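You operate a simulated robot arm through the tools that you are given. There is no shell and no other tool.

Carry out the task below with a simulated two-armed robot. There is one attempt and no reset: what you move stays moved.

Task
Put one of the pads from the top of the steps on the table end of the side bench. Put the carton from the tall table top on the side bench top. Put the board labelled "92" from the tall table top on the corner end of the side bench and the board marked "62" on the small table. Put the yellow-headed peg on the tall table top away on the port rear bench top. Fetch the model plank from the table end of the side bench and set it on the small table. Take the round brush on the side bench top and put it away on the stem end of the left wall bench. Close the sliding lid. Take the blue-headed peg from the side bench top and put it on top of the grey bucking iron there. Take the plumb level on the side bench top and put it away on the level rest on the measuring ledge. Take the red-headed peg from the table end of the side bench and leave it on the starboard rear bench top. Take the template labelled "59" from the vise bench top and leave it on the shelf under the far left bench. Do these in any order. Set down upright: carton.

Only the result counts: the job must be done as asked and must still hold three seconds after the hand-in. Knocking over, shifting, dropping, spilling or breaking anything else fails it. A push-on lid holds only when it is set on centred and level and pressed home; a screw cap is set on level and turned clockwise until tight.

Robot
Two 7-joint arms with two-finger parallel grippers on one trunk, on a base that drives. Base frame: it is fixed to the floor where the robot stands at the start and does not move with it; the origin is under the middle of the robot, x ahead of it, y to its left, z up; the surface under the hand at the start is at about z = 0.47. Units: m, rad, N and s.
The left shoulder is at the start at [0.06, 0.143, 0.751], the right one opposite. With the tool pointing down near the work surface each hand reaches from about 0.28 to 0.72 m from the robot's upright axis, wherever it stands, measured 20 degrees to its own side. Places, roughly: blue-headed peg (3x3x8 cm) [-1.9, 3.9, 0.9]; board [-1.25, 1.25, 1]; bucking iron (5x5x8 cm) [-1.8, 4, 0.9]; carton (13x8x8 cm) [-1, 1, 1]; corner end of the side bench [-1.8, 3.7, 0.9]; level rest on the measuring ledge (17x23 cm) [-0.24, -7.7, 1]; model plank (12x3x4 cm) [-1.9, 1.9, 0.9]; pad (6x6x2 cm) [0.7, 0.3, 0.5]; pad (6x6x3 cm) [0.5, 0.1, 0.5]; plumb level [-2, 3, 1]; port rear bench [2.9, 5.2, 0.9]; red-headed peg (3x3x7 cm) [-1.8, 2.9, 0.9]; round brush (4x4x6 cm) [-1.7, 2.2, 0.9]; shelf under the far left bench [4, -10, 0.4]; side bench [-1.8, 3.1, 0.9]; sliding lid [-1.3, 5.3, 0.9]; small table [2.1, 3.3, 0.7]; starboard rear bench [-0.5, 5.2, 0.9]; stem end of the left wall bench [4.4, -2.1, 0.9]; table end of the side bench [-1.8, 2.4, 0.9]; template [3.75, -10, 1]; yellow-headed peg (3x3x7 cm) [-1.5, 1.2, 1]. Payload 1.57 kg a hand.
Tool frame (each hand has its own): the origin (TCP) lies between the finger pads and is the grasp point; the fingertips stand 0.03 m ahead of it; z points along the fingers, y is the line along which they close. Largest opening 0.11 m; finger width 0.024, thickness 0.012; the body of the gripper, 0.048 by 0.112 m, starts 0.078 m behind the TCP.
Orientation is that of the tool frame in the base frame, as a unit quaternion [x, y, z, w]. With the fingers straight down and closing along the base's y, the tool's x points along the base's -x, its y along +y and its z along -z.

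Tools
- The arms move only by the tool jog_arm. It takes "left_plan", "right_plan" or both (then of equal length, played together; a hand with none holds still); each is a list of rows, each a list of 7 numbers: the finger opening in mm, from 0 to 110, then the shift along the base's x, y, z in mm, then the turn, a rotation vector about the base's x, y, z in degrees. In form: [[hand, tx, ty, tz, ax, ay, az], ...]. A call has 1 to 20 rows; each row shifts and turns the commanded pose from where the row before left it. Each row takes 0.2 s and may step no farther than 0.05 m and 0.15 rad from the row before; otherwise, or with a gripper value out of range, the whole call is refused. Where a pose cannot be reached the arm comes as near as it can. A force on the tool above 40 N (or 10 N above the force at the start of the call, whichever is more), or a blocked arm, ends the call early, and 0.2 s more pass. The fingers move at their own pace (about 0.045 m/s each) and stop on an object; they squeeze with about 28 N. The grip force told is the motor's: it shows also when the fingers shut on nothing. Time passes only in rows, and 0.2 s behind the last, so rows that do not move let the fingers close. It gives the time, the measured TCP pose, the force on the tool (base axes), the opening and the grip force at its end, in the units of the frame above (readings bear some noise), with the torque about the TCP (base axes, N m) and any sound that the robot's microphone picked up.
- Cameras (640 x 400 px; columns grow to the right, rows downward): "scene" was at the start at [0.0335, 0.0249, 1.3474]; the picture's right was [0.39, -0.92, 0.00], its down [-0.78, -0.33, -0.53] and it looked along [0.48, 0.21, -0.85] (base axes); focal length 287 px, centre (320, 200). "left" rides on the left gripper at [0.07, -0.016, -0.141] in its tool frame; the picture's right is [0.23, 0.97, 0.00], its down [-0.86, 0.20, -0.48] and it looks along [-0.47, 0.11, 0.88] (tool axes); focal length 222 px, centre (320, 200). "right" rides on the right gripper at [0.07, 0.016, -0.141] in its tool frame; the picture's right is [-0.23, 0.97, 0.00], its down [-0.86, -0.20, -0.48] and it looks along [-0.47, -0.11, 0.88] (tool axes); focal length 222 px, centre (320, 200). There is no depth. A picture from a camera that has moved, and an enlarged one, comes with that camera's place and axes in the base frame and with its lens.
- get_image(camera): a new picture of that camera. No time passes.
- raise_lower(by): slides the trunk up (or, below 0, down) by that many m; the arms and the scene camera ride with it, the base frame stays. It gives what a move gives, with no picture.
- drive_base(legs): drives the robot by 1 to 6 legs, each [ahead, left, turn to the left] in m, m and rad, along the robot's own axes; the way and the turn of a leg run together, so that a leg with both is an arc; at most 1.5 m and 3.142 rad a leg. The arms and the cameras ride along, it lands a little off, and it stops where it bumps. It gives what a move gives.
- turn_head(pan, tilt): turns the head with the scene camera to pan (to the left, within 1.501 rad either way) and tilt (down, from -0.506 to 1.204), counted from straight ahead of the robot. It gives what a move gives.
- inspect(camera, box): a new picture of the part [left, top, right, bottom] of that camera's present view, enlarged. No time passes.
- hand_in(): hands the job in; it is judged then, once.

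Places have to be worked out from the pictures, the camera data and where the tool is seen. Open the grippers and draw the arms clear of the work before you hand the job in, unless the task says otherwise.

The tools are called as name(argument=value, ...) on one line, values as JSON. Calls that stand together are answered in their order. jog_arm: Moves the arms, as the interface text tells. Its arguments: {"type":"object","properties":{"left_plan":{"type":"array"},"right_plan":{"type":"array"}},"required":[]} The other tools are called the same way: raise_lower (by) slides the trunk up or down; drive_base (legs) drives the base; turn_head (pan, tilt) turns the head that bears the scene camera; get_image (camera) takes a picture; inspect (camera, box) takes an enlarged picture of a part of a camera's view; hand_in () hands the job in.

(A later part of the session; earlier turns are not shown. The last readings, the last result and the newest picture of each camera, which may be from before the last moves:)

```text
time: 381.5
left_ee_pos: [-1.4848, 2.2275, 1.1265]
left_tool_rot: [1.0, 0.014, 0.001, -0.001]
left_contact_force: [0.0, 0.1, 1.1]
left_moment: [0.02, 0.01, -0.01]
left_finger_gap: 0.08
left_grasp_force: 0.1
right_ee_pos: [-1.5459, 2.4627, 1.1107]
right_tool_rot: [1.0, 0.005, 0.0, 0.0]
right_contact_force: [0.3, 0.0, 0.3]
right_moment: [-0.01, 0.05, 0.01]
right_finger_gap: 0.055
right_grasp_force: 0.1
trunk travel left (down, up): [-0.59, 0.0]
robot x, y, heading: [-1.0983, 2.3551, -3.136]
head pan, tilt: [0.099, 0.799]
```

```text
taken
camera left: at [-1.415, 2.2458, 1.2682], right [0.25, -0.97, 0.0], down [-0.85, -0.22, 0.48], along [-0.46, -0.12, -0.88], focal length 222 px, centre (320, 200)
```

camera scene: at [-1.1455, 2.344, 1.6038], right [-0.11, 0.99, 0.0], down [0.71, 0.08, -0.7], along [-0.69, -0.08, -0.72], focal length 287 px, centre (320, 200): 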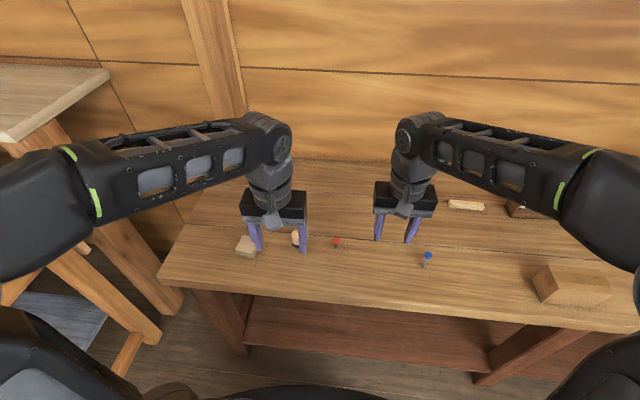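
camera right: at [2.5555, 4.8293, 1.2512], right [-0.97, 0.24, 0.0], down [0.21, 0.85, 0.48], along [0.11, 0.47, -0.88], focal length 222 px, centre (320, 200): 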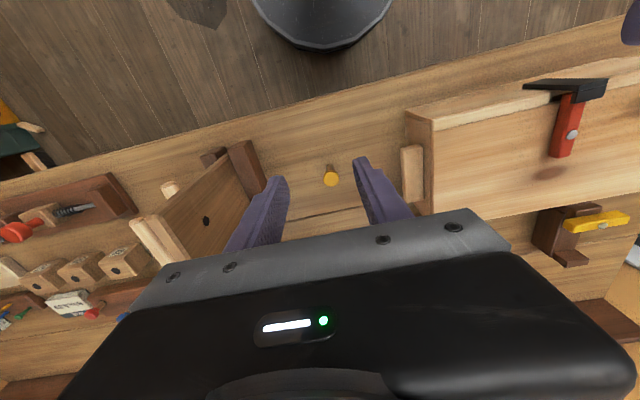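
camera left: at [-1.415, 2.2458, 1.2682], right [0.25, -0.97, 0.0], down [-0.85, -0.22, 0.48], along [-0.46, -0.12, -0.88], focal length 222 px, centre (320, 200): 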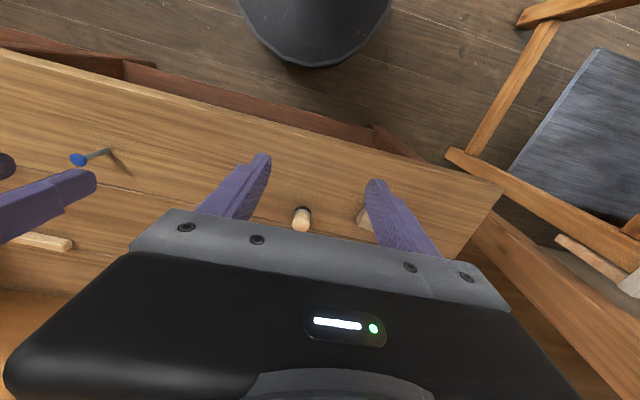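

The brush is at about (-1.66, 2.219). I move the left hand over it.

jog_arm(left_plan=[[80, -44, -2, 0, 0, 0, 0], [80, -44, -2, -20, 0, 0, 0], [80, -44, -2, -20, 0, 0, 0], [80, -43, -2, -25, 0, 0, 0], [80, 0, 0, -45, 0, 0, 0], [80, 0, 0, 0, 0, 0, 0]])

get_image(camera="left")

```text
time: 382.9
left_ee_pos: [-1.6612, 2.2196, 1.0169]
left_tool_rot: [1.0, 0.014, -0.001, -0.003]
left_contact_force: [-0.3, -0.2, 0.3]
left_moment: [-0.01, 0.01, -0.04]
left_finger_gap: 0.08
left_grasp_force: 0.0
right_ee_pos: [-1.5466, 2.4615, 1.1089]
right_tool_rot: [1.0, 0.005, 0.0, 0.0]
right_contact_force: [0.1, -0.3, -0.4]
right_moment: [-0.03, -0.03, 0.01]
right_finger_gap: 0.055
right_grasp_force: 0.0
trunk travel left (down, up): [-0.59, 0.0]
robot x, y, heading: [-1.0952, 2.3538, -3.13]
head pan, tilt: [0.099, 0.799]
```

```text
taken
camera left: at [-1.5923, 2.2378, 1.1583], right [0.25, -0.97, 0.0], down [-0.85, -0.23, 0.48], along [-0.46, -0.12, -0.88], focal length 222 px, centre (320, 200)
```

left: 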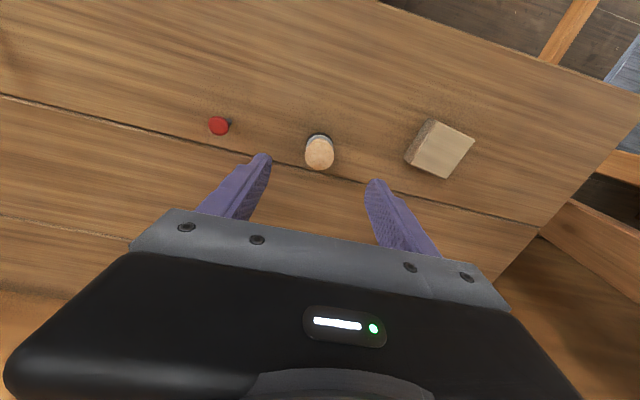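

Centred. I descend to z≈0.903 and close on the brush.

jog_arm(left_plan=[[80, 2, 1, -30, 0, 0, 0], [80, 0, 0, -40, 0, 0, 0], [80, 0, 0, -30, 0, 0, 0], [80, 0, 0, -14, 0, 0, 0], [80, 0, 0, 0, 0, 0, 0], [10, 0, 0, 0, 0, 0, 0], [10, 0, 0, 0, 0, 0, 0], [10, 0, 0, 0, 0, 0, 0], [10, 0, 0, 0, 0, 0, 0], [10, 0, 0, 0, 0, 0, 0]])

get_image(camera="left")

```text
time: 385.1
left_ee_pos: [-1.6581, 2.2207, 0.9027]
left_tool_rot: [1.0, 0.014, 0.001, -0.001]
left_contact_force: [-0.1, 0.7, 0.5]
left_moment: [-0.01, -0.02, 0.0]
left_finger_gap: 0.0335
left_grasp_force: 28.2
right_ee_pos: [-1.5462, 2.4639, 1.1089]
right_tool_rot: [1.0, 0.005, 0.0, 0.0]
right_contact_force: [0.3, -0.2, 1.2]
right_moment: [-0.02, -0.04, 0.01]
right_finger_gap: 0.0551
right_grasp_force: 0.1
trunk travel left (down, up): [-0.59, 0.0]
robot x, y, heading: [-1.0993, 2.3544, -3.132]
head pan, tilt: [0.099, 0.799]
```

```text
taken
camera left: at [-1.5881, 2.2402, 1.0445], right [0.25, -0.97, 0.0], down [-0.85, -0.22, 0.48], along [-0.46, -0.12, -0.88], focal length 222 px, centre (320, 200)
```

left: 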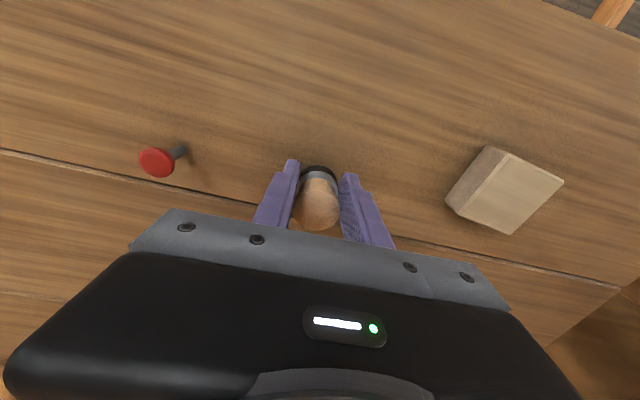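

Brush gripped (33 mm). I lift and draw it in, while turning the right hand -90° to close along x for the level's handle.

jog_arm(left_plan=[[10, 0, 0, 20, 0, 0, 0], [10, 0, 0, 40, 0, 0, 0], [10, 0, 0, 45, 0, 0, 0], [10, 0, 0, 45, 0, 0, 0], [10, 20, -10, 40, 0, 0, 0], [10, 40, -15, 20, 0, 0, 0], [10, 45, -15, 0, 0, 0, 0], [10, 45, -15, 0, 0, 0, 0], [10, 45, -15, 0, 0, 0, 0], [10, 0, 0, 0, 0, 0, 0], [10, 0, 0, 0, 0, 0, 0]], right_plan=[[60, 0, 0, 5, 0, 0, -8.2], [60, 0, 0, 5, 0, 0, -8.2], [60, 0, 0, 5, 0, 0, -8.2], [60, 0, 0, 5, 0, 0, -8.2], [60, 0, 0, 5, 0, 0, -8.2], [60, 0, 0, 5, 0, 0, -8.2], [60, 0, 0, 0, 0, 0, -8.2], [60, 0, 0, 0, 0, 0, -8.2], [60, 0, 0, 0, 0, 0, -8.2], [60, 0, 0, 0, 0, 0, -8.2], [60, 0, 0, 0, 0, 0, -8.2]])

get_image(camera="right")

get_image(camera="scene")

```text
time: 387.5
left_ee_pos: [-1.461, 2.1509, 1.1103]
left_tool_rot: [1.0, 0.014, -0.001, -0.002]
left_contact_force: [0.5, 0.6, -0.1]
left_moment: [-0.01, 0.01, 0.02]
left_finger_gap: 0.0336
left_grasp_force: 28.5
right_ee_pos: [-1.5463, 2.4624, 1.1401]
right_tool_rot: [0.709, -0.705, 0.0, -0.001]
right_contact_force: [-0.3, 0.5, 0.3]
right_moment: [0.01, 0.02, -0.02]
right_finger_gap: 0.0598
right_grasp_force: 0.0
trunk travel left (down, up): [-0.59, 0.0]
robot x, y, heading: [-1.0955, 2.3537, -3.125]
head pan, tilt: [0.099, 0.799]
```

```text
taken
camera right: at [-1.5638, 2.3927, 1.2808], right [-0.98, 0.22, 0.0], down [0.2, 0.86, 0.48], along [0.11, 0.47, -0.88], focal length 222 px, centre (320, 200)
```

right: 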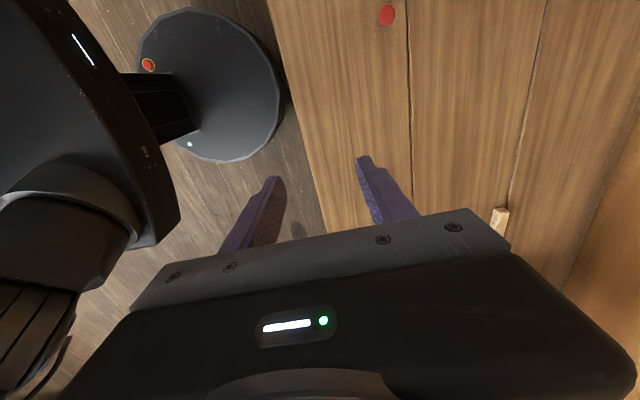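

```text
taken
camera scene: at [-1.1446, 2.3437, 1.6037], right [-0.11, 0.99, 0.0], down [0.71, 0.08, -0.7], along [-0.69, -0.08, -0.72], focal length 287 px, centre (320, 200)
```

scene: 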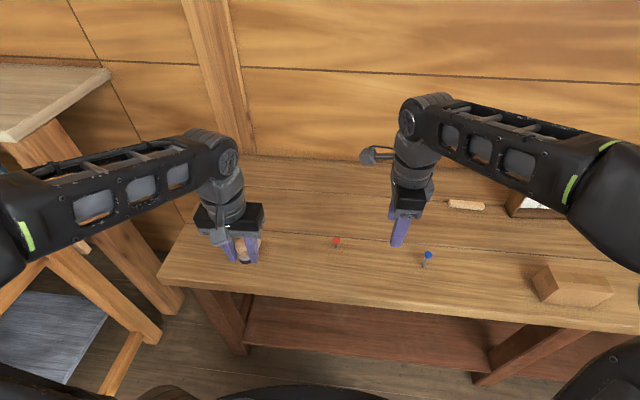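

I drive to about (-1.26, 2.91) in front of the level.

drive_base(legs=[[0, -0.55, -0.016], [0.155, 0, 0]])

turn_head(pan=-0.1, tilt=0.6)

get_image(camera="scene")

get_image(camera="right")

```text
time: 391.7
left_ee_pos: [-1.6229, 2.7089, 1.1114]
left_tool_rot: [1.0, 0.009, 0.001, -0.002]
left_contact_force: [0.2, 0.2, -0.6]
left_moment: [-0.02, -0.07, -0.02]
left_finger_gap: 0.0336
left_grasp_force: 28.0
right_ee_pos: [-1.7071, 3.0214, 1.1391]
right_tool_rot: [-0.706, 0.708, 0.0, 0.001]
right_contact_force: [-0.2, 0.7, -0.5]
right_moment: [-0.03, -0.06, 0.03]
right_finger_gap: 0.06
right_grasp_force: 0.1
trunk travel left (down, up): [-0.59, 0.0]
robot x, y, heading: [-1.2534, 2.9104, -3.14]
head pan, tilt: [0.099, 0.799]
```

```text
time: 392.4
left_ee_pos: [-1.6213, 2.7086, 1.1099]
left_tool_rot: [1.0, 0.009, 0.001, -0.001]
left_contact_force: [0.0, -0.5, -0.8]
left_moment: [0.04, -0.03, -0.01]
left_finger_gap: 0.0334
left_grasp_force: 27.7
right_ee_pos: [-1.7042, 3.0213, 1.1406]
right_tool_rot: [-0.706, 0.708, 0.001, 0.001]
right_contact_force: [-0.9, -0.4, -0.4]
right_moment: [0.01, 0.03, -0.01]
right_finger_gap: 0.0599
right_grasp_force: 0.0
trunk travel left (down, up): [-0.59, 0.0]
robot x, y, heading: [-1.2552, 2.9065, -3.138]
head pan, tilt: [-0.099, 0.6]
```

```text
taken
camera scene: at [-1.3122, 2.9156, 1.6205], right [0.1, 1.0, 0.0], down [0.56, -0.06, -0.82], along [-0.82, 0.08, -0.57], focal length 287 px, centre (320, 200)
```

scene: 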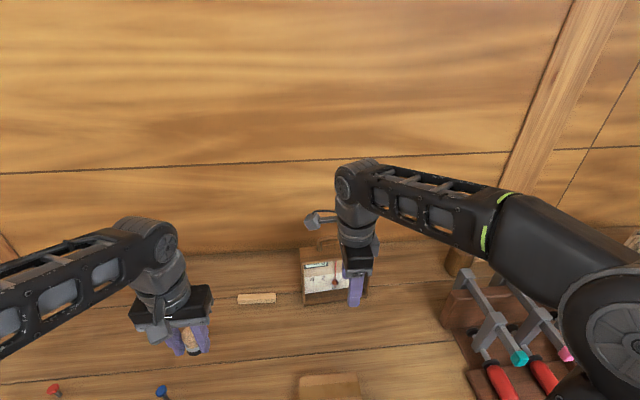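

```text
taken
camera right: at [-1.7231, 2.9518, 1.2805], right [-0.97, 0.23, 0.0], down [0.2, 0.85, 0.48], along [0.11, 0.47, -0.88], focal length 222 px, centre (320, 200)
```

right: 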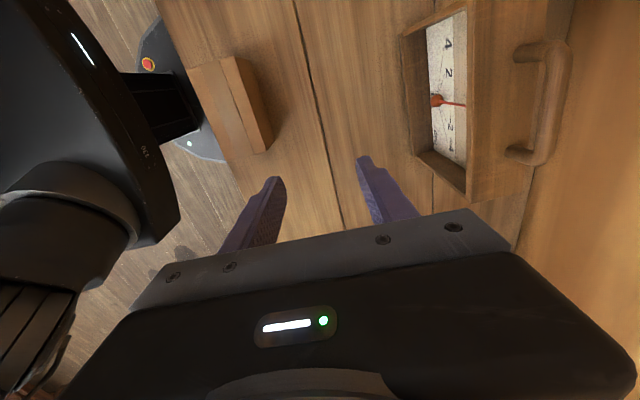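

The handle bar is at about (-1.894, 3.01, 1.087), turned ≈+4.5°. To gain reach I pitch the right tool 20° forward about y, then move over the bar at z=1.14.

jog_arm(right_plan=[[55, 0, 0, 0, 0, 7, 0], [55, 0, 0, 0, 0, 7, 0], [55, 0, 0, 0, 0, 6, 0], [55, 0, 0, 5, 0, 0, 4.5], [55, -38, -2, 0, 0, 0, 0], [55, -38, -2, 0, 0, 0, 0], [55, -38, -2, 0, 0, 0, 0], [55, -38, -2, 0, 0, 0, 0], [55, -38, -3, 0, 0, 0, 0], [55, 0, 0, 0, 0, 0, 0]])

get_image(camera="right")

inspect(camera="scene", box=[230, 200, 430, 325])

```text
time: 394.6
left_ee_pos: [-1.6213, 2.7103, 1.1113]
left_tool_rot: [1.0, 0.01, 0.0, -0.002]
left_contact_force: [0.6, -0.2, -0.4]
left_moment: [-0.04, 0.02, 0.0]
left_finger_gap: 0.0335
left_grasp_force: 27.7
right_ee_pos: [-1.8964, 3.0104, 1.1425]
right_tool_rot: [0.723, -0.669, -0.118, 0.127]
right_contact_force: [0.5, 0.6, -0.1]
right_moment: [0.03, 0.05, 0.0]
right_finger_gap: 0.0551
right_grasp_force: 0.0
trunk travel left (down, up): [-0.59, 0.0]
robot x, y, heading: [-1.2531, 2.9071, -3.14]
head pan, tilt: [-0.099, 0.6]
```

```text
taken
camera right: at [-1.8596, 2.9442, 1.2819], right [-0.93, 0.16, 0.33], down [0.29, 0.88, 0.38], along [-0.23, 0.45, -0.86], focal length 222 px, centre (320, 200)
```

right: 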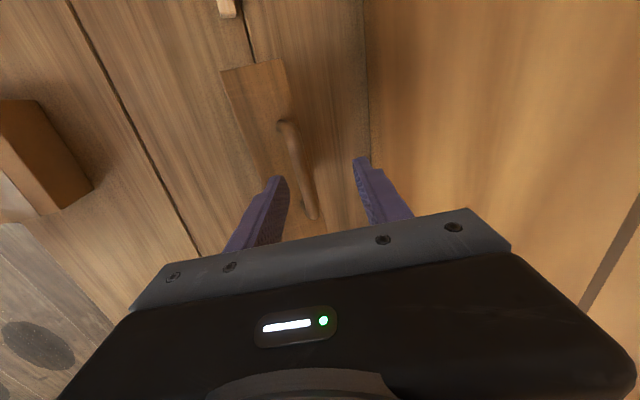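

```text
3.20 times, centred on (330, 262) of scene
camera zoom: at [-1.3115, 2.916, 1.6206], right [0.1, 1.0, 0.0], down [0.56, -0.06, -0.83], along [-0.82, 0.08, -0.56], focal length 920 px, centre (288, 0)
```

zoom: 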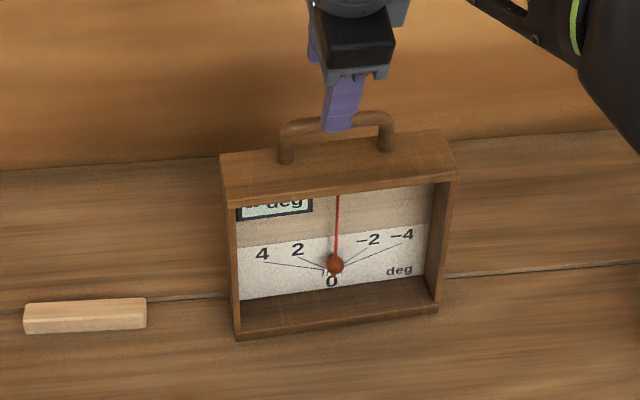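

The fingers straddle the bar correctly. I descend to z≈1.096, watching for contact.

jog_arm(right_plan=[[55, 0, 0, -20, 0, 0, 0], [55, 0, 0, -15, 0, 0, 0], [55, 0, 0, -10, 0, 0, 0], [55, 0, 0, 0, 0, 0, 0]])

get_image(camera="right")

inspect(camera="scene", box=[270, 210, 390, 285])

```text
time: 395.6
left_ee_pos: [-1.6224, 2.7092, 1.1106]
left_tool_rot: [1.0, 0.009, 0.001, -0.002]
left_contact_force: [0.2, 0.2, -0.1]
left_moment: [0.0, 0.0, 0.02]
left_finger_gap: 0.0335
left_grasp_force: 28.2
right_ee_pos: [-1.8969, 3.011, 1.0993]
right_tool_rot: [0.723, -0.669, -0.117, 0.127]
right_contact_force: [0.2, 0.8, -0.5]
right_moment: [0.02, -0.01, 0.0]
right_finger_gap: 0.0549
right_grasp_force: 0.1
trunk travel left (down, up): [-0.59, 0.0]
robot x, y, heading: [-1.254, 2.9064, -3.134]
head pan, tilt: [-0.099, 0.6]
```

```text
taken
camera right: at [-1.8598, 2.9448, 1.2377], right [-0.93, 0.16, 0.33], down [0.28, 0.88, 0.38], along [-0.23, 0.45, -0.86], focal length 222 px, centre (320, 200)
```

right: 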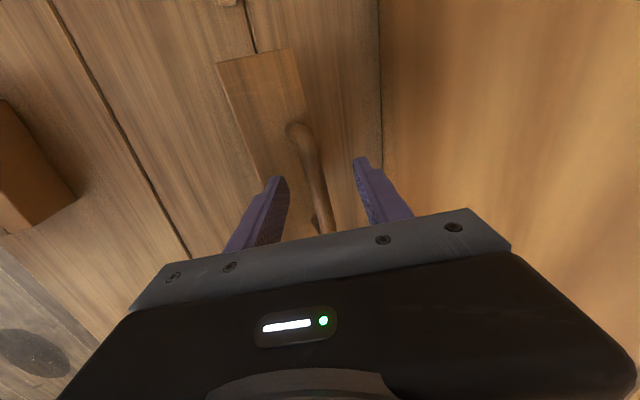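

```text
5.33 times, centred on (330, 248) of scene
camera zoom: at [-1.3125, 2.9156, 1.6206], right [0.1, 1.0, 0.0], down [0.56, -0.06, -0.83], along [-0.82, 0.08, -0.56], focal length 1533 px, centre (267, -53)
```

zoom: 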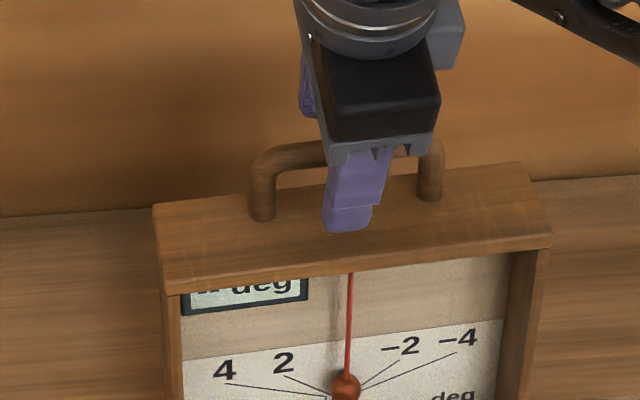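

The near finger is in front of the bar, just above the top plate. I close on the bar.

jog_arm(right_plan=[[30, 0, 0, 0, 0, 0, 0], [5, 0, 0, 0, 0, 0, 0], [5, 0, 0, 0, 0, 0, 0], [5, 0, 0, 0, 0, 0, 0], [5, 0, 0, 0, 0, 0, 0]])

inspect(camera="scene", box=[270, 210, 390, 285])

```text
time: 396.8
left_ee_pos: [-1.6224, 2.7093, 1.1111]
left_tool_rot: [1.0, 0.009, 0.001, -0.002]
left_contact_force: [0.1, -0.7, -0.5]
left_moment: [0.0, -0.02, 0.02]
left_finger_gap: 0.0337
left_grasp_force: 27.7
right_ee_pos: [-1.8964, 3.0106, 1.1009]
right_tool_rot: [0.722, -0.669, -0.118, 0.128]
right_contact_force: [0.3, 0.3, -0.3]
right_moment: [-0.16, -0.05, 0.03]
right_finger_gap: 0.0136
right_grasp_force: 27.6
trunk travel left (down, up): [-0.59, 0.0]
robot x, y, heading: [-1.2517, 2.9088, -3.141]
head pan, tilt: [-0.099, 0.6]
```

```text
5.33 times, centred on (330, 248) of scene
camera zoom: at [-1.3127, 2.9158, 1.6206], right [0.1, 1.0, 0.0], down [0.56, -0.06, -0.82], along [-0.82, 0.08, -0.57], focal length 1533 px, centre (267, -53)
```

zoom: 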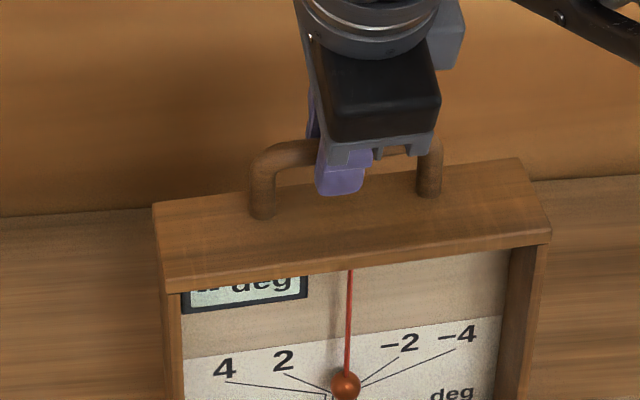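

The bar is gripped (13.6 mm), well centred. I lift 4 cm and check.

jog_arm(right_plan=[[5, 0, 0, 8, 0, 0, 0], [5, 0, 0, 12, 0, 0, 0], [5, 0, 0, 12, 0, 0, 0], [5, 0, 0, 10, 0, 0, 0], [5, 0, 0, 0, 0, 0, 0], [5, 0, 0, 0, 0, 0, 0]])

inspect(camera="scene", box=[230, 190, 470, 340])

get_image(camera="right")

```text
time: 398.2
left_ee_pos: [-1.6214, 2.7095, 1.1097]
left_tool_rot: [1.0, 0.009, 0.0, -0.002]
left_contact_force: [-0.3, 0.8, -0.7]
left_moment: [-0.01, -0.02, 0.01]
left_finger_gap: 0.0335
left_grasp_force: 28.1
right_ee_pos: [-1.8964, 3.0108, 1.142]
right_tool_rot: [0.722, -0.669, -0.119, 0.128]
right_contact_force: [-0.5, -0.4, -3.2]
right_moment: [0.02, 0.01, 0.03]
right_finger_gap: 0.0133
right_grasp_force: 28.2
trunk travel left (down, up): [-0.59, 0.0]
robot x, y, heading: [-1.2568, 2.9053, -3.14]
head pan, tilt: [-0.099, 0.6]
```

```text
2.67 times, centred on (350, 265) of scene
camera zoom: at [-1.3129, 2.9157, 1.6206], right [0.1, 1.0, 0.0], down [0.56, -0.06, -0.82], along [-0.82, 0.08, -0.57], focal length 766 px, centre (240, 27)
```

zoom: 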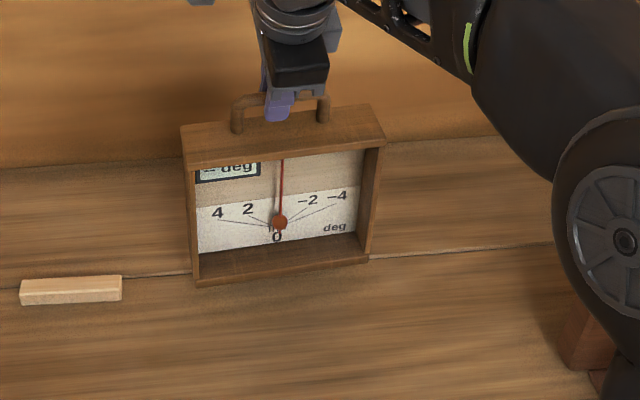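

```text
taken
camera right: at [-1.8587, 2.9442, 1.2796], right [-0.93, 0.16, 0.33], down [0.28, 0.88, 0.38], along [-0.23, 0.45, -0.86], focal length 222 px, centre (320, 200)
```

right: 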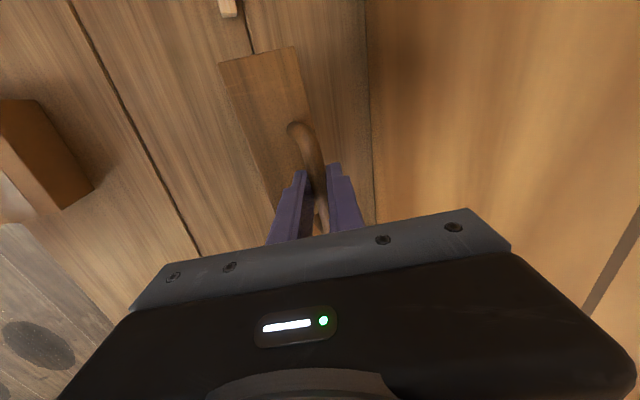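

The level hangs level, 4 cm up. The carton stands in front, so I back up 0.12 m, strafe +0.15 m in y into the free corridor, and check.

drive_base(legs=[[-0.12, 0, 0], [0, -0.15, 0]])

turn_head(pan=-0.1, tilt=0.75)

get_image(camera="scene")

get_image(camera="right")

```text
time: 400.4
left_ee_pos: [-1.5008, 2.8585, 1.1112]
left_tool_rot: [1.0, 0.008, 0.0, -0.001]
left_contact_force: [0.0, 0.7, -0.8]
left_moment: [0.0, 0.01, 0.01]
left_finger_gap: 0.0336
left_grasp_force: 28.2
right_ee_pos: [-1.7734, 3.1611, 1.1419]
right_tool_rot: [0.722, -0.669, -0.117, 0.128]
right_contact_force: [-0.6, 1.6, -4.5]
right_moment: [-0.04, -0.02, 0.04]
right_finger_gap: 0.0134
right_grasp_force: 27.6
trunk travel left (down, up): [-0.59, 0.0]
robot x, y, heading: [-1.1319, 3.0567, -3.141]
head pan, tilt: [-0.099, 0.6]
```

```text
time: 401.1
left_ee_pos: [-1.5012, 2.8587, 1.1109]
left_tool_rot: [1.0, 0.009, 0.0, -0.002]
left_contact_force: [1.0, -0.3, -0.3]
left_moment: [0.01, -0.01, 0.01]
left_finger_gap: 0.0334
left_grasp_force: 28.4
right_ee_pos: [-1.7727, 3.1598, 1.1412]
right_tool_rot: [0.722, -0.67, -0.118, 0.126]
right_contact_force: [-0.3, -0.2, -4.2]
right_moment: [-0.01, 0.0, 0.0]
right_finger_gap: 0.0133
right_grasp_force: 28.1
trunk travel left (down, up): [-0.59, 0.0]
robot x, y, heading: [-1.1313, 3.0585, -3.143]
head pan, tilt: [-0.099, 0.75]
```

```text
taken
camera scene: at [-1.1855, 3.0637, 1.6077], right [0.1, 1.0, 0.0], down [0.68, -0.07, -0.73], along [-0.73, 0.07, -0.68], focal length 287 px, centre (320, 200)
```

scene: 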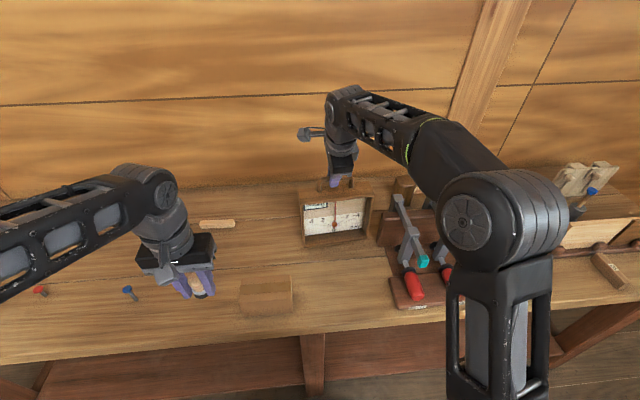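

```text
taken
camera right: at [-1.7368, 3.0933, 1.2792], right [-0.93, 0.16, 0.33], down [0.29, 0.88, 0.38], along [-0.23, 0.45, -0.86], focal length 222 px, centre (320, 200)
```

right: 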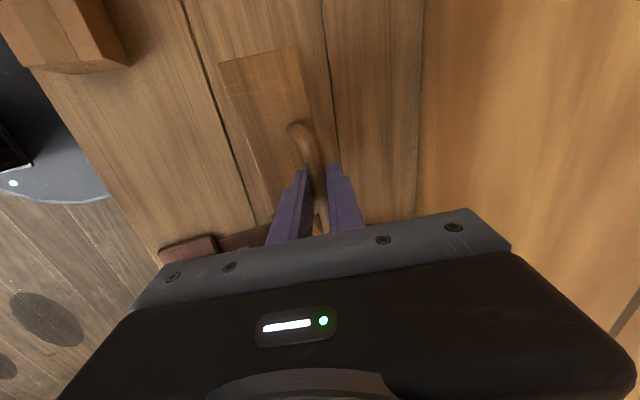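

The corridor is as planned. I bring the level nearer and higher (bottom to about 0.98).

jog_arm(right_plan=[[5, 20, 0, 15, 0, 0, 0], [5, 25, 0, 25, 0, 0, 0], [5, 25, 0, 25, 0, 0, 0], [5, 25, 0, 20, 0, 0, 0], [5, 25, 0, 0, 0, 0, 0], [5, 0, 0, 0, 0, 0, 0]])

get_image(camera="scene")

```text
time: 402.5
left_ee_pos: [-1.5016, 2.8572, 1.1111]
left_tool_rot: [1.0, 0.009, 0.001, -0.002]
left_contact_force: [-0.2, 1.1, -1.1]
left_moment: [-0.01, -0.02, 0.06]
left_finger_gap: 0.0337
left_grasp_force: 27.3
right_ee_pos: [-1.653, 3.1602, 1.2253]
right_tool_rot: [0.722, -0.67, -0.117, 0.127]
right_contact_force: [0.1, 1.2, -2.8]
right_moment: [0.02, -0.02, 0.0]
right_finger_gap: 0.0136
right_grasp_force: 28.2
trunk travel left (down, up): [-0.59, 0.0]
robot x, y, heading: [-1.1298, 3.0606, -3.142]
head pan, tilt: [-0.099, 0.75]
```

```text
taken
camera scene: at [-1.1859, 3.0639, 1.6077], right [0.1, 1.0, 0.0], down [0.68, -0.07, -0.73], along [-0.73, 0.07, -0.68], focal length 287 px, centre (320, 200)
```

scene: 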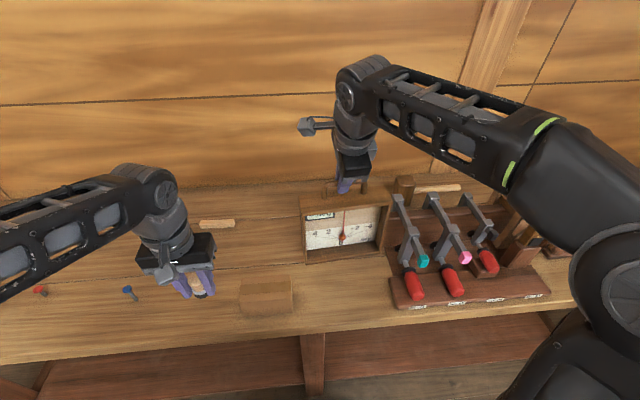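

The level clears everything. I back out, turn left to face -y and drive down the aisle at x≈-0.45, stopping to look.

drive_base(legs=[[-0.66, 0, 0], [0, 0, 1.57]])

turn_head(pan=0.0, tilt=0.4)

get_image(camera="scene")

```text
time: 409.9
left_ee_pos: [-0.2868, 2.695, 1.1097]
left_tool_rot: [0.695, 0.719, 0.0, -0.002]
left_contact_force: [-0.4, -0.5, -0.5]
left_moment: [0.0, -0.01, -0.01]
left_finger_gap: 0.0335
left_grasp_force: 28.0
right_ee_pos: [-0.5878, 2.5392, 1.2251]
right_tool_rot: [0.984, 0.045, 0.009, 0.173]
right_contact_force: [0.2, -0.3, -3.6]
right_moment: [0.01, -0.01, -0.02]
right_finger_gap: 0.0136
right_grasp_force: 28.2
trunk travel left (down, up): [-0.59, 0.0]
robot x, y, heading: [-0.4904, 3.061, -1.557]
head pan, tilt: [-0.099, 0.75]
```

```text
time: 410.8
left_ee_pos: [-0.2873, 2.6956, 1.1116]
left_tool_rot: [0.695, 0.719, -0.001, -0.002]
left_contact_force: [-0.3, 0.0, -0.6]
left_moment: [0.01, -0.04, -0.02]
left_finger_gap: 0.0335
left_grasp_force: 27.8
right_ee_pos: [-0.5878, 2.5381, 1.2256]
right_tool_rot: [0.984, 0.044, 0.008, 0.173]
right_contact_force: [-0.7, -0.5, -3.9]
right_moment: [0.0, -0.01, -0.01]
right_finger_gap: 0.0137
right_grasp_force: 27.9
trunk travel left (down, up): [-0.59, 0.0]
robot x, y, heading: [-0.4937, 3.0575, -1.555]
head pan, tilt: [0.0, 0.4]
```

```text
taken
camera scene: at [-0.4914, 2.995, 1.6387], right [-1.0, -0.02, 0.0], down [-0.01, 0.39, -0.92], along [0.01, -0.92, -0.39], focal length 287 px, centre (320, 200)
```

scene: 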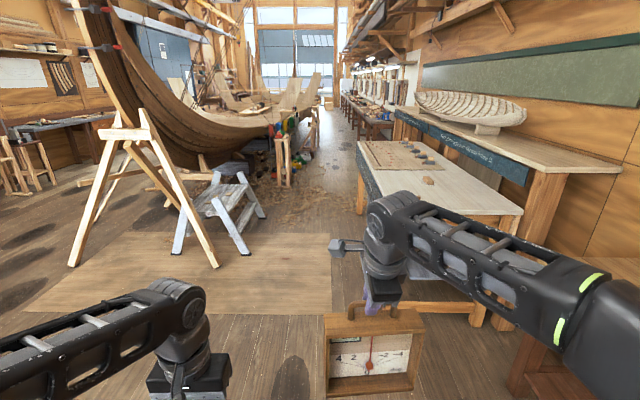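

The way ahead is clear. I drive down the aisle and look again.

drive_base(legs=[[1.4, 0.03, -0.015], [1.4, 0, 0], [1.3, 0, 0]])

turn_head(pan=0.0, tilt=0.3)

get_image(camera="scene")

```text
time: 430.6
left_ee_pos: [-0.3058, -1.4504, 1.1106]
left_tool_rot: [0.716, 0.698, -0.001, -0.003]
left_contact_force: [0.1, -0.3, -0.1]
left_moment: [0.01, 0.01, 0.04]
left_finger_gap: 0.0332
left_grasp_force: 28.1
right_ee_pos: [-0.6139, -1.5897, 1.2267]
right_tool_rot: [0.985, 0.016, 0.004, 0.173]
right_contact_force: [-0.1, 0.0, -3.8]
right_moment: [0.01, -0.01, 0.0]
right_finger_gap: 0.0133
right_grasp_force: 27.6
trunk travel left (down, up): [-0.59, 0.0]
robot x, y, heading: [-0.4879, -1.0733, -1.613]
head pan, tilt: [0.0, 0.4]
```

```text
time: 431.3
left_ee_pos: [-0.3057, -1.4509, 1.1108]
left_tool_rot: [0.715, 0.699, 0.0, -0.002]
left_contact_force: [-0.5, -0.5, -0.2]
left_moment: [0.01, -0.05, 0.01]
left_finger_gap: 0.0339
left_grasp_force: 28.5
right_ee_pos: [-0.6152, -1.5895, 1.2252]
right_tool_rot: [0.985, 0.016, 0.003, 0.173]
right_contact_force: [0.1, 1.1, -3.8]
right_moment: [-0.03, 0.01, 0.01]
right_finger_gap: 0.0134
right_grasp_force: 28.2
trunk travel left (down, up): [-0.59, 0.0]
robot x, y, heading: [-0.4864, -1.0714, -1.61]
head pan, tilt: [0.0, 0.3]
```

```text
taken
camera scene: at [-0.4918, -1.14, 1.648], right [-1.0, 0.04, 0.0], down [0.01, 0.3, -0.96], along [-0.04, -0.95, -0.3], focal length 287 px, centre (320, 200)
```

scene: 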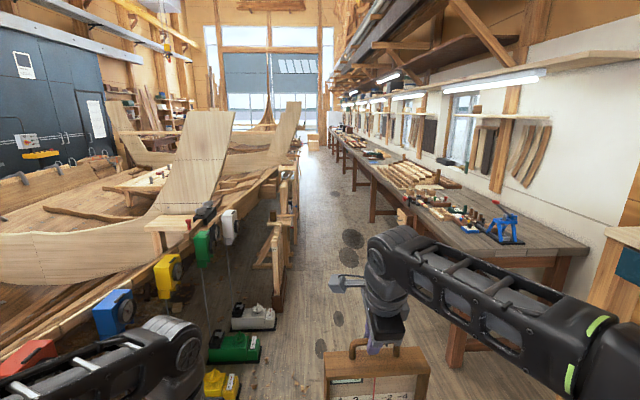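

The aisle lies between the benches (front x≈-1.2) and the boat-side gear (x≥-0.23). I centre at x≈-0.7 and continue.

drive_base(legs=[[0, -0.2, 0.04], [1.4, 0, 0], [1.4, 0, 0]])

get_image(camera="scene")

```text
time: 446.2
left_ee_pos: [-0.4575, -4.2702, 1.1095]
left_tool_rot: [0.698, 0.716, -0.001, -0.002]
left_contact_force: [-0.1, 0.6, 0.0]
left_moment: [0.03, -0.01, 0.02]
left_finger_gap: 0.0334
left_grasp_force: 27.8
right_ee_pos: [-0.7593, -4.4245, 1.2251]
right_tool_rot: [0.984, 0.041, 0.008, 0.173]
right_contact_force: [0.2, 0.1, -4.0]
right_moment: [-0.01, -0.02, 0.02]
right_finger_gap: 0.0133
right_grasp_force: 28.3
trunk travel left (down, up): [-0.59, 0.0]
robot x, y, heading: [-0.6595, -3.9065, -1.562]
head pan, tilt: [0.0, 0.3]
```

```text
taken
camera scene: at [-0.6603, -3.9696, 1.648], right [-1.0, -0.01, 0.0], down [0.0, 0.3, -0.96], along [0.01, -0.96, -0.3], focal length 287 px, centre (320, 200)
```

scene: 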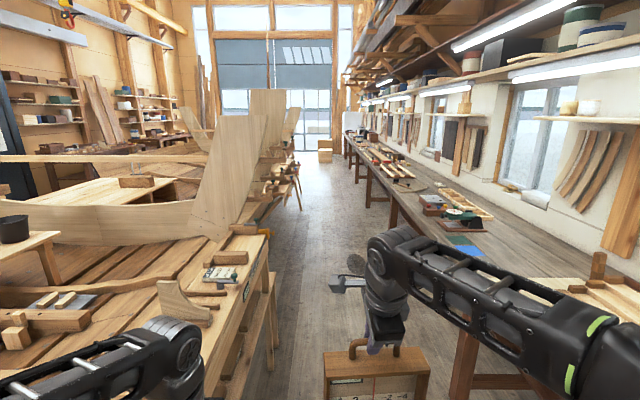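

inspect(camera="scene", box=[220, 110, 380, 210])

inspect(camera="scene", box=[150, 220, 310, 340])

```text
4.00 times, centred on (300, 160) of scene
camera zoom: at [-0.6603, -3.9696, 1.648], right [-1.0, -0.01, 0.0], down [0.0, 0.3, -0.96], along [0.01, -0.96, -0.3], focal length 1150 px, centre (400, 360)
```

zoom: 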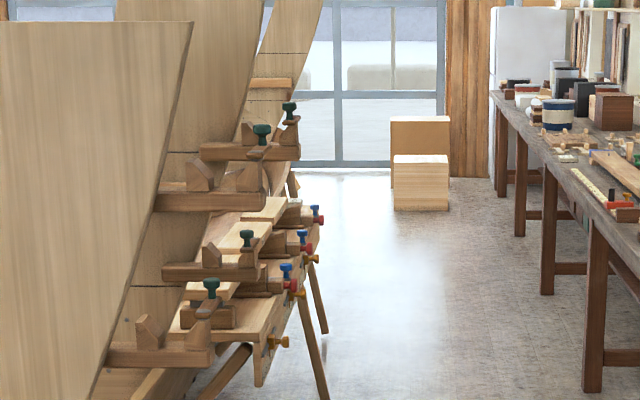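

```text
3.33 times, centred on (230, 280) of scene
camera zoom: at [-0.6603, -3.9696, 1.648], right [-1.0, -0.01, 0.0], down [0.0, 0.3, -0.96], along [0.01, -0.96, -0.3], focal length 958 px, centre (620, -67)
```

zoom: 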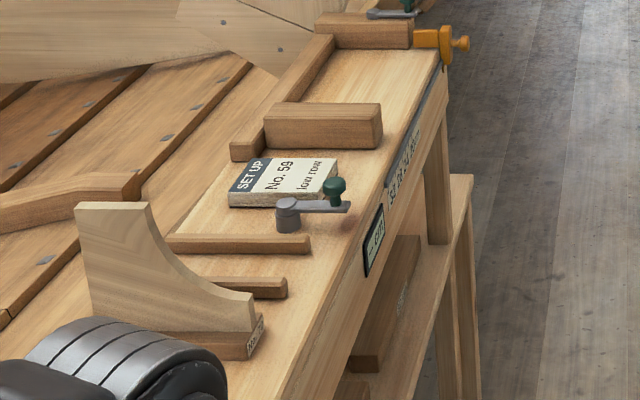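

The aisle narrows between the ledge/clamps (x≳-0.38) and the bench (x≈-1.28). I shift to x≈-0.85 and advance in stages.

drive_base(legs=[[0, -0.2, -0.008], [1.2, 0, 0]])

turn_head(pan=0.5, tilt=0.45)

get_image(camera="scene")

```text
time: 453.4
left_ee_pos: [-0.6554, -5.4652, 1.1099]
left_tool_rot: [0.699, 0.715, 0.0, -0.002]
left_contact_force: [-1.3, 0.2, -0.4]
left_moment: [-0.01, 0.01, -0.03]
left_finger_gap: 0.0337
left_grasp_force: 27.9
right_ee_pos: [-0.9567, -5.6188, 1.2252]
right_tool_rot: [0.984, 0.039, 0.008, 0.173]
right_contact_force: [0.0, 0.3, -3.2]
right_moment: [0.03, -0.05, -0.01]
right_finger_gap: 0.0134
right_grasp_force: 27.9
trunk travel left (down, up): [-0.59, 0.0]
robot x, y, heading: [-0.8538, -5.1002, -1.568]
head pan, tilt: [0.0, 0.3]
```

```text
time: 454.4
left_ee_pos: [-0.6557, -5.4649, 1.1102]
left_tool_rot: [0.699, 0.715, -0.001, -0.002]
left_contact_force: [0.3, -0.3, -0.8]
left_moment: [-0.01, 0.02, 0.03]
left_finger_gap: 0.0335
left_grasp_force: 27.8
right_ee_pos: [-0.9575, -5.6177, 1.2251]
right_tool_rot: [0.984, 0.039, 0.007, 0.172]
right_contact_force: [0.3, -0.3, -3.9]
right_moment: [0.03, 0.01, -0.01]
right_finger_gap: 0.0131
right_grasp_force: 28.1
trunk travel left (down, up): [-0.59, 0.0]
robot x, y, heading: [-0.8569, -5.0934, -1.567]
head pan, tilt: [0.499, 0.45]
```

```text
taken
camera scene: at [-0.8124, -5.1501, 1.6341], right [-0.88, -0.48, 0.0], down [-0.21, 0.38, -0.9], along [0.43, -0.79, -0.44], focal length 287 px, centre (320, 200)
```

scene: 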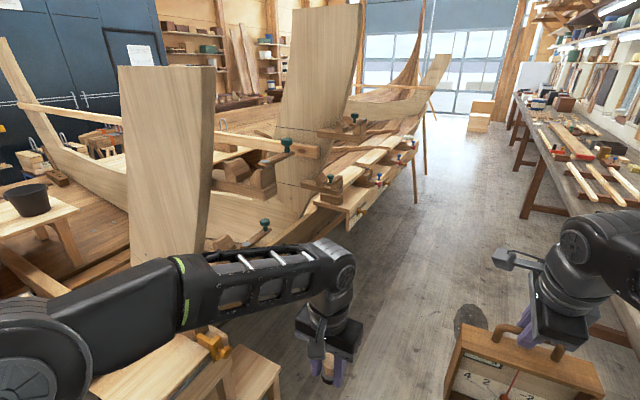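

inspect(camera="scene", box=[310, 100, 470, 220])

```text
3.33 times, centred on (390, 160) of scene
camera zoom: at [-0.8124, -5.1501, 1.6341], right [-0.88, -0.48, 0.0], down [-0.21, 0.38, -0.9], along [0.43, -0.79, -0.44], focal length 958 px, centre (87, 333)
```

zoom: 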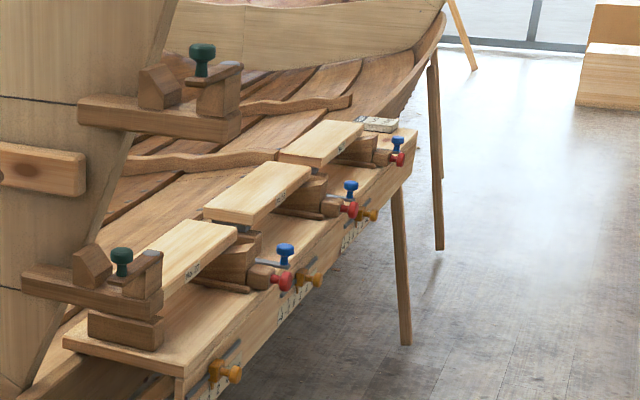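

Three pale boards with clamps lie on this ledge, plus a labelled block further on. I advance further to see the rest clearly.

drive_base(legs=[[1.2, 0, 0]])

turn_head(pan=0.9, tilt=0.55)

get_image(camera="scene")

```text
time: 460.4
left_ee_pos: [-0.6448, -6.6633, 1.1103]
left_tool_rot: [0.698, 0.716, 0.0, -0.002]
left_contact_force: [-0.3, -0.3, 0.0]
left_moment: [0.02, -0.01, -0.01]
left_finger_gap: 0.0335
left_grasp_force: 27.8
right_ee_pos: [-0.9473, -6.8174, 1.2255]
right_tool_rot: [0.984, 0.041, 0.008, 0.172]
right_contact_force: [0.1, 0.0, -2.7]
right_moment: [0.0, -0.03, -0.03]
right_finger_gap: 0.0137
right_grasp_force: 27.9
trunk travel left (down, up): [-0.59, 0.0]
robot x, y, heading: [-0.8472, -6.2991, -1.56]
head pan, tilt: [0.499, 0.45]
```

```text
time: 461.3
left_ee_pos: [-0.644, -6.6633, 1.111]
left_tool_rot: [0.698, 0.716, -0.001, -0.002]
left_contact_force: [1.2, -0.3, -0.7]
left_moment: [0.01, 0.01, 0.02]
left_finger_gap: 0.0334
left_grasp_force: 27.7
right_ee_pos: [-0.9461, -6.8171, 1.2269]
right_tool_rot: [0.984, 0.04, 0.007, 0.173]
right_contact_force: [-0.5, -0.3, -3.7]
right_moment: [0.03, -0.01, 0.0]
right_finger_gap: 0.0133
right_grasp_force: 28.3
trunk travel left (down, up): [-0.59, 0.0]
robot x, y, heading: [-0.8486, -6.2967, -1.562]
head pan, tilt: [0.901, 0.55]
```

```text
taken
camera scene: at [-0.7771, -6.3246, 1.6251], right [-0.61, -0.79, 0.0], down [-0.41, 0.32, -0.85], along [0.67, -0.52, -0.52], focal length 287 px, centre (320, 200)
```

scene: 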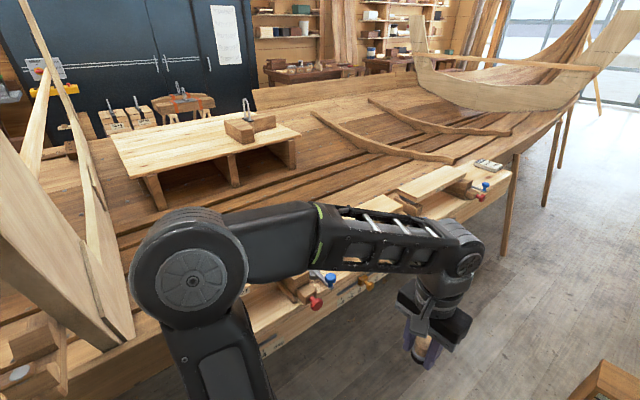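

inspect(camera="scene", box=[380, 140, 540, 240])

inspect(camera="scene", box=[240, 180, 400, 340])

```text
4.00 times, centred on (460, 190) of scene
camera zoom: at [-0.7771, -6.3246, 1.6251], right [-0.61, -0.79, 0.0], down [-0.41, 0.32, -0.85], along [0.67, -0.52, -0.52], focal length 1150 px, centre (-240, 240)
```

zoom: 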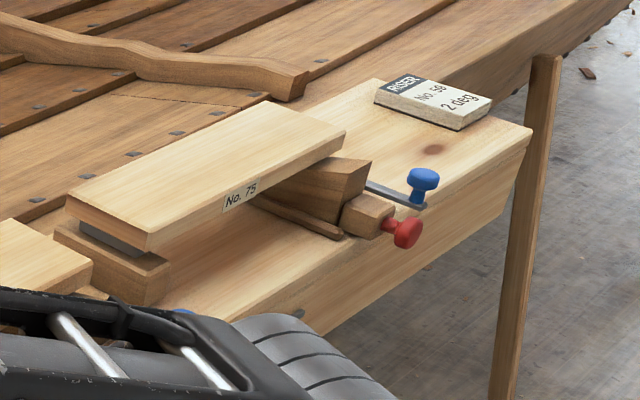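

```text
2.50 times, centred on (320, 260) of scene
camera zoom: at [-0.7771, -6.3246, 1.6251], right [-0.61, -0.79, 0.0], down [-0.41, 0.32, -0.85], along [0.67, -0.52, -0.52], focal length 719 px, centre (320, 50)
```

zoom: 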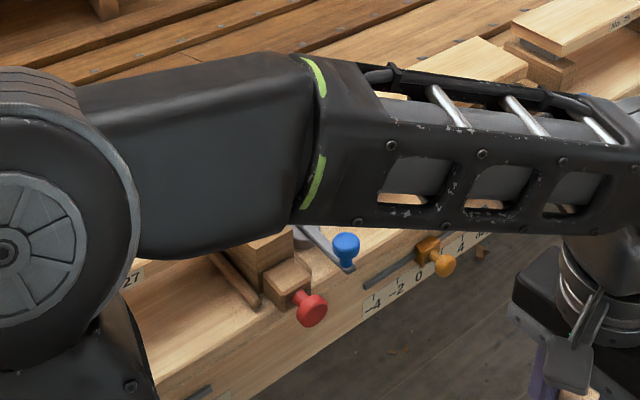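

The level rest is the free flat part of the ledge around (-0.24, -7.7), between plank "No. 75" and the riser block. I'll turn beyond the ledge's end, so I drive on to y≈-8.5 in the aisle.

drive_base(legs=[[0, -0.05, -0.01], [1.1, 0, 0], [1.1, 0, 0]])

turn_head(pan=0.5, tilt=0.5)

get_image(camera="scene")

turn_head(pan=1.5, tilt=0.5)

get_image(camera="scene")

turn_head(pan=-0.7, tilt=0.5)

get_image(camera="scene")

```text
time: 472.6
left_ee_pos: [-0.7376, -8.8535, 1.1096]
left_tool_rot: [0.711, 0.704, 0.0, -0.002]
left_contact_force: [0.6, -0.4, -0.3]
left_moment: [0.02, 0.02, 0.01]
left_finger_gap: 0.0335
left_grasp_force: 28.0
right_ee_pos: [-1.0438, -8.9962, 1.2254]
right_tool_rot: [0.985, 0.023, 0.004, 0.172]
right_contact_force: [-0.3, 0.0, -3.7]
right_moment: [0.06, 0.02, 0.01]
right_finger_gap: 0.0134
right_grasp_force: 28.1
trunk travel left (down, up): [-0.59, 0.0]
robot x, y, heading: [-0.9267, -8.4779, -1.597]
head pan, tilt: [0.901, 0.55]
```

```text
time: 473.5
left_ee_pos: [-0.7384, -8.854, 1.1115]
left_tool_rot: [0.71, 0.705, 0.0, -0.002]
left_contact_force: [-0.3, 0.8, -0.3]
left_moment: [-0.02, 0.0, -0.01]
left_finger_gap: 0.0338
left_grasp_force: 28.3
right_ee_pos: [-1.0454, -8.997, 1.2258]
right_tool_rot: [0.985, 0.023, 0.004, 0.173]
right_contact_force: [0.4, -0.1, -4.4]
right_moment: [0.02, -0.01, 0.02]
right_finger_gap: 0.0132
right_grasp_force: 27.9
trunk travel left (down, up): [-0.59, 0.0]
robot x, y, heading: [-0.93, -8.4779, -1.595]
head pan, tilt: [0.499, 0.499]
```

```text
taken
camera scene: at [-0.885, -8.5338, 1.6296], right [-0.89, -0.46, 0.0], down [-0.22, 0.43, -0.88], along [0.4, -0.78, -0.48], focal length 287 px, centre (320, 200)
```

scene: 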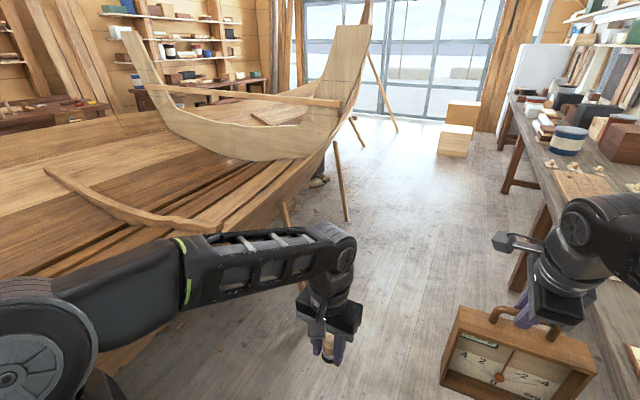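

```text
time: 474.8
left_ee_pos: [-0.7385, -8.8532, 1.1111]
left_tool_rot: [0.71, 0.704, 0.0, -0.001]
left_contact_force: [0.4, 0.1, -0.3]
left_moment: [0.0, -0.01, 0.01]
left_finger_gap: 0.0335
left_grasp_force: 27.7
right_ee_pos: [-1.0439, -8.997, 1.2258]
right_tool_rot: [0.985, 0.023, 0.004, 0.173]
right_contact_force: [0.5, -0.3, -4.1]
right_moment: [0.03, -0.02, 0.0]
right_finger_gap: 0.0134
right_grasp_force: 28.2
trunk travel left (down, up): [-0.59, 0.0]
robot x, y, heading: [-0.931, -8.4793, -1.597]
head pan, tilt: [1.499, 0.499]
```

```text
taken
camera scene: at [-0.836, -8.4617, 1.6297], right [-0.1, -1.0, 0.0], down [-0.48, 0.05, -0.88], along [0.87, -0.09, -0.48], focal length 287 px, centre (320, 200)
```

scene: 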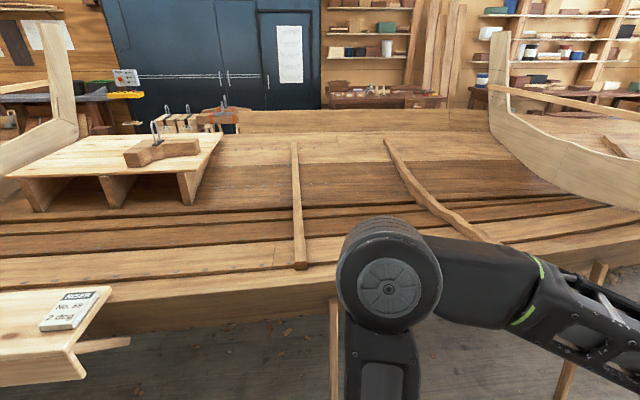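

```text
time: 476.8
left_ee_pos: [-0.7372, -8.854, 1.111]
left_tool_rot: [0.71, 0.704, -0.001, -0.002]
left_contact_force: [-0.6, 0.1, -0.6]
left_moment: [0.01, 0.01, 0.01]
left_finger_gap: 0.0334
left_grasp_force: 27.9
right_ee_pos: [-1.044, -8.9971, 1.2257]
right_tool_rot: [0.985, 0.023, 0.005, 0.173]
right_contact_force: [-1.2, 0.0, -2.8]
right_moment: [0.03, -0.01, -0.01]
right_finger_gap: 0.0135
right_grasp_force: 27.7
trunk travel left (down, up): [-0.59, 0.0]
robot x, y, heading: [-0.9262, -8.4806, -1.598]
head pan, tilt: [-0.7, 0.499]
```

```text
taken
camera scene: at [-0.9869, -8.5208, 1.6297], right [-0.75, 0.66, 0.0], down [0.32, 0.36, -0.88], along [-0.58, -0.66, -0.48], focal length 287 px, centre (320, 200)
```

scene: 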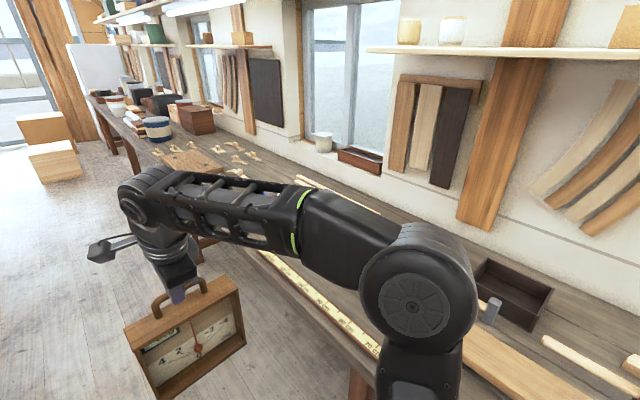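

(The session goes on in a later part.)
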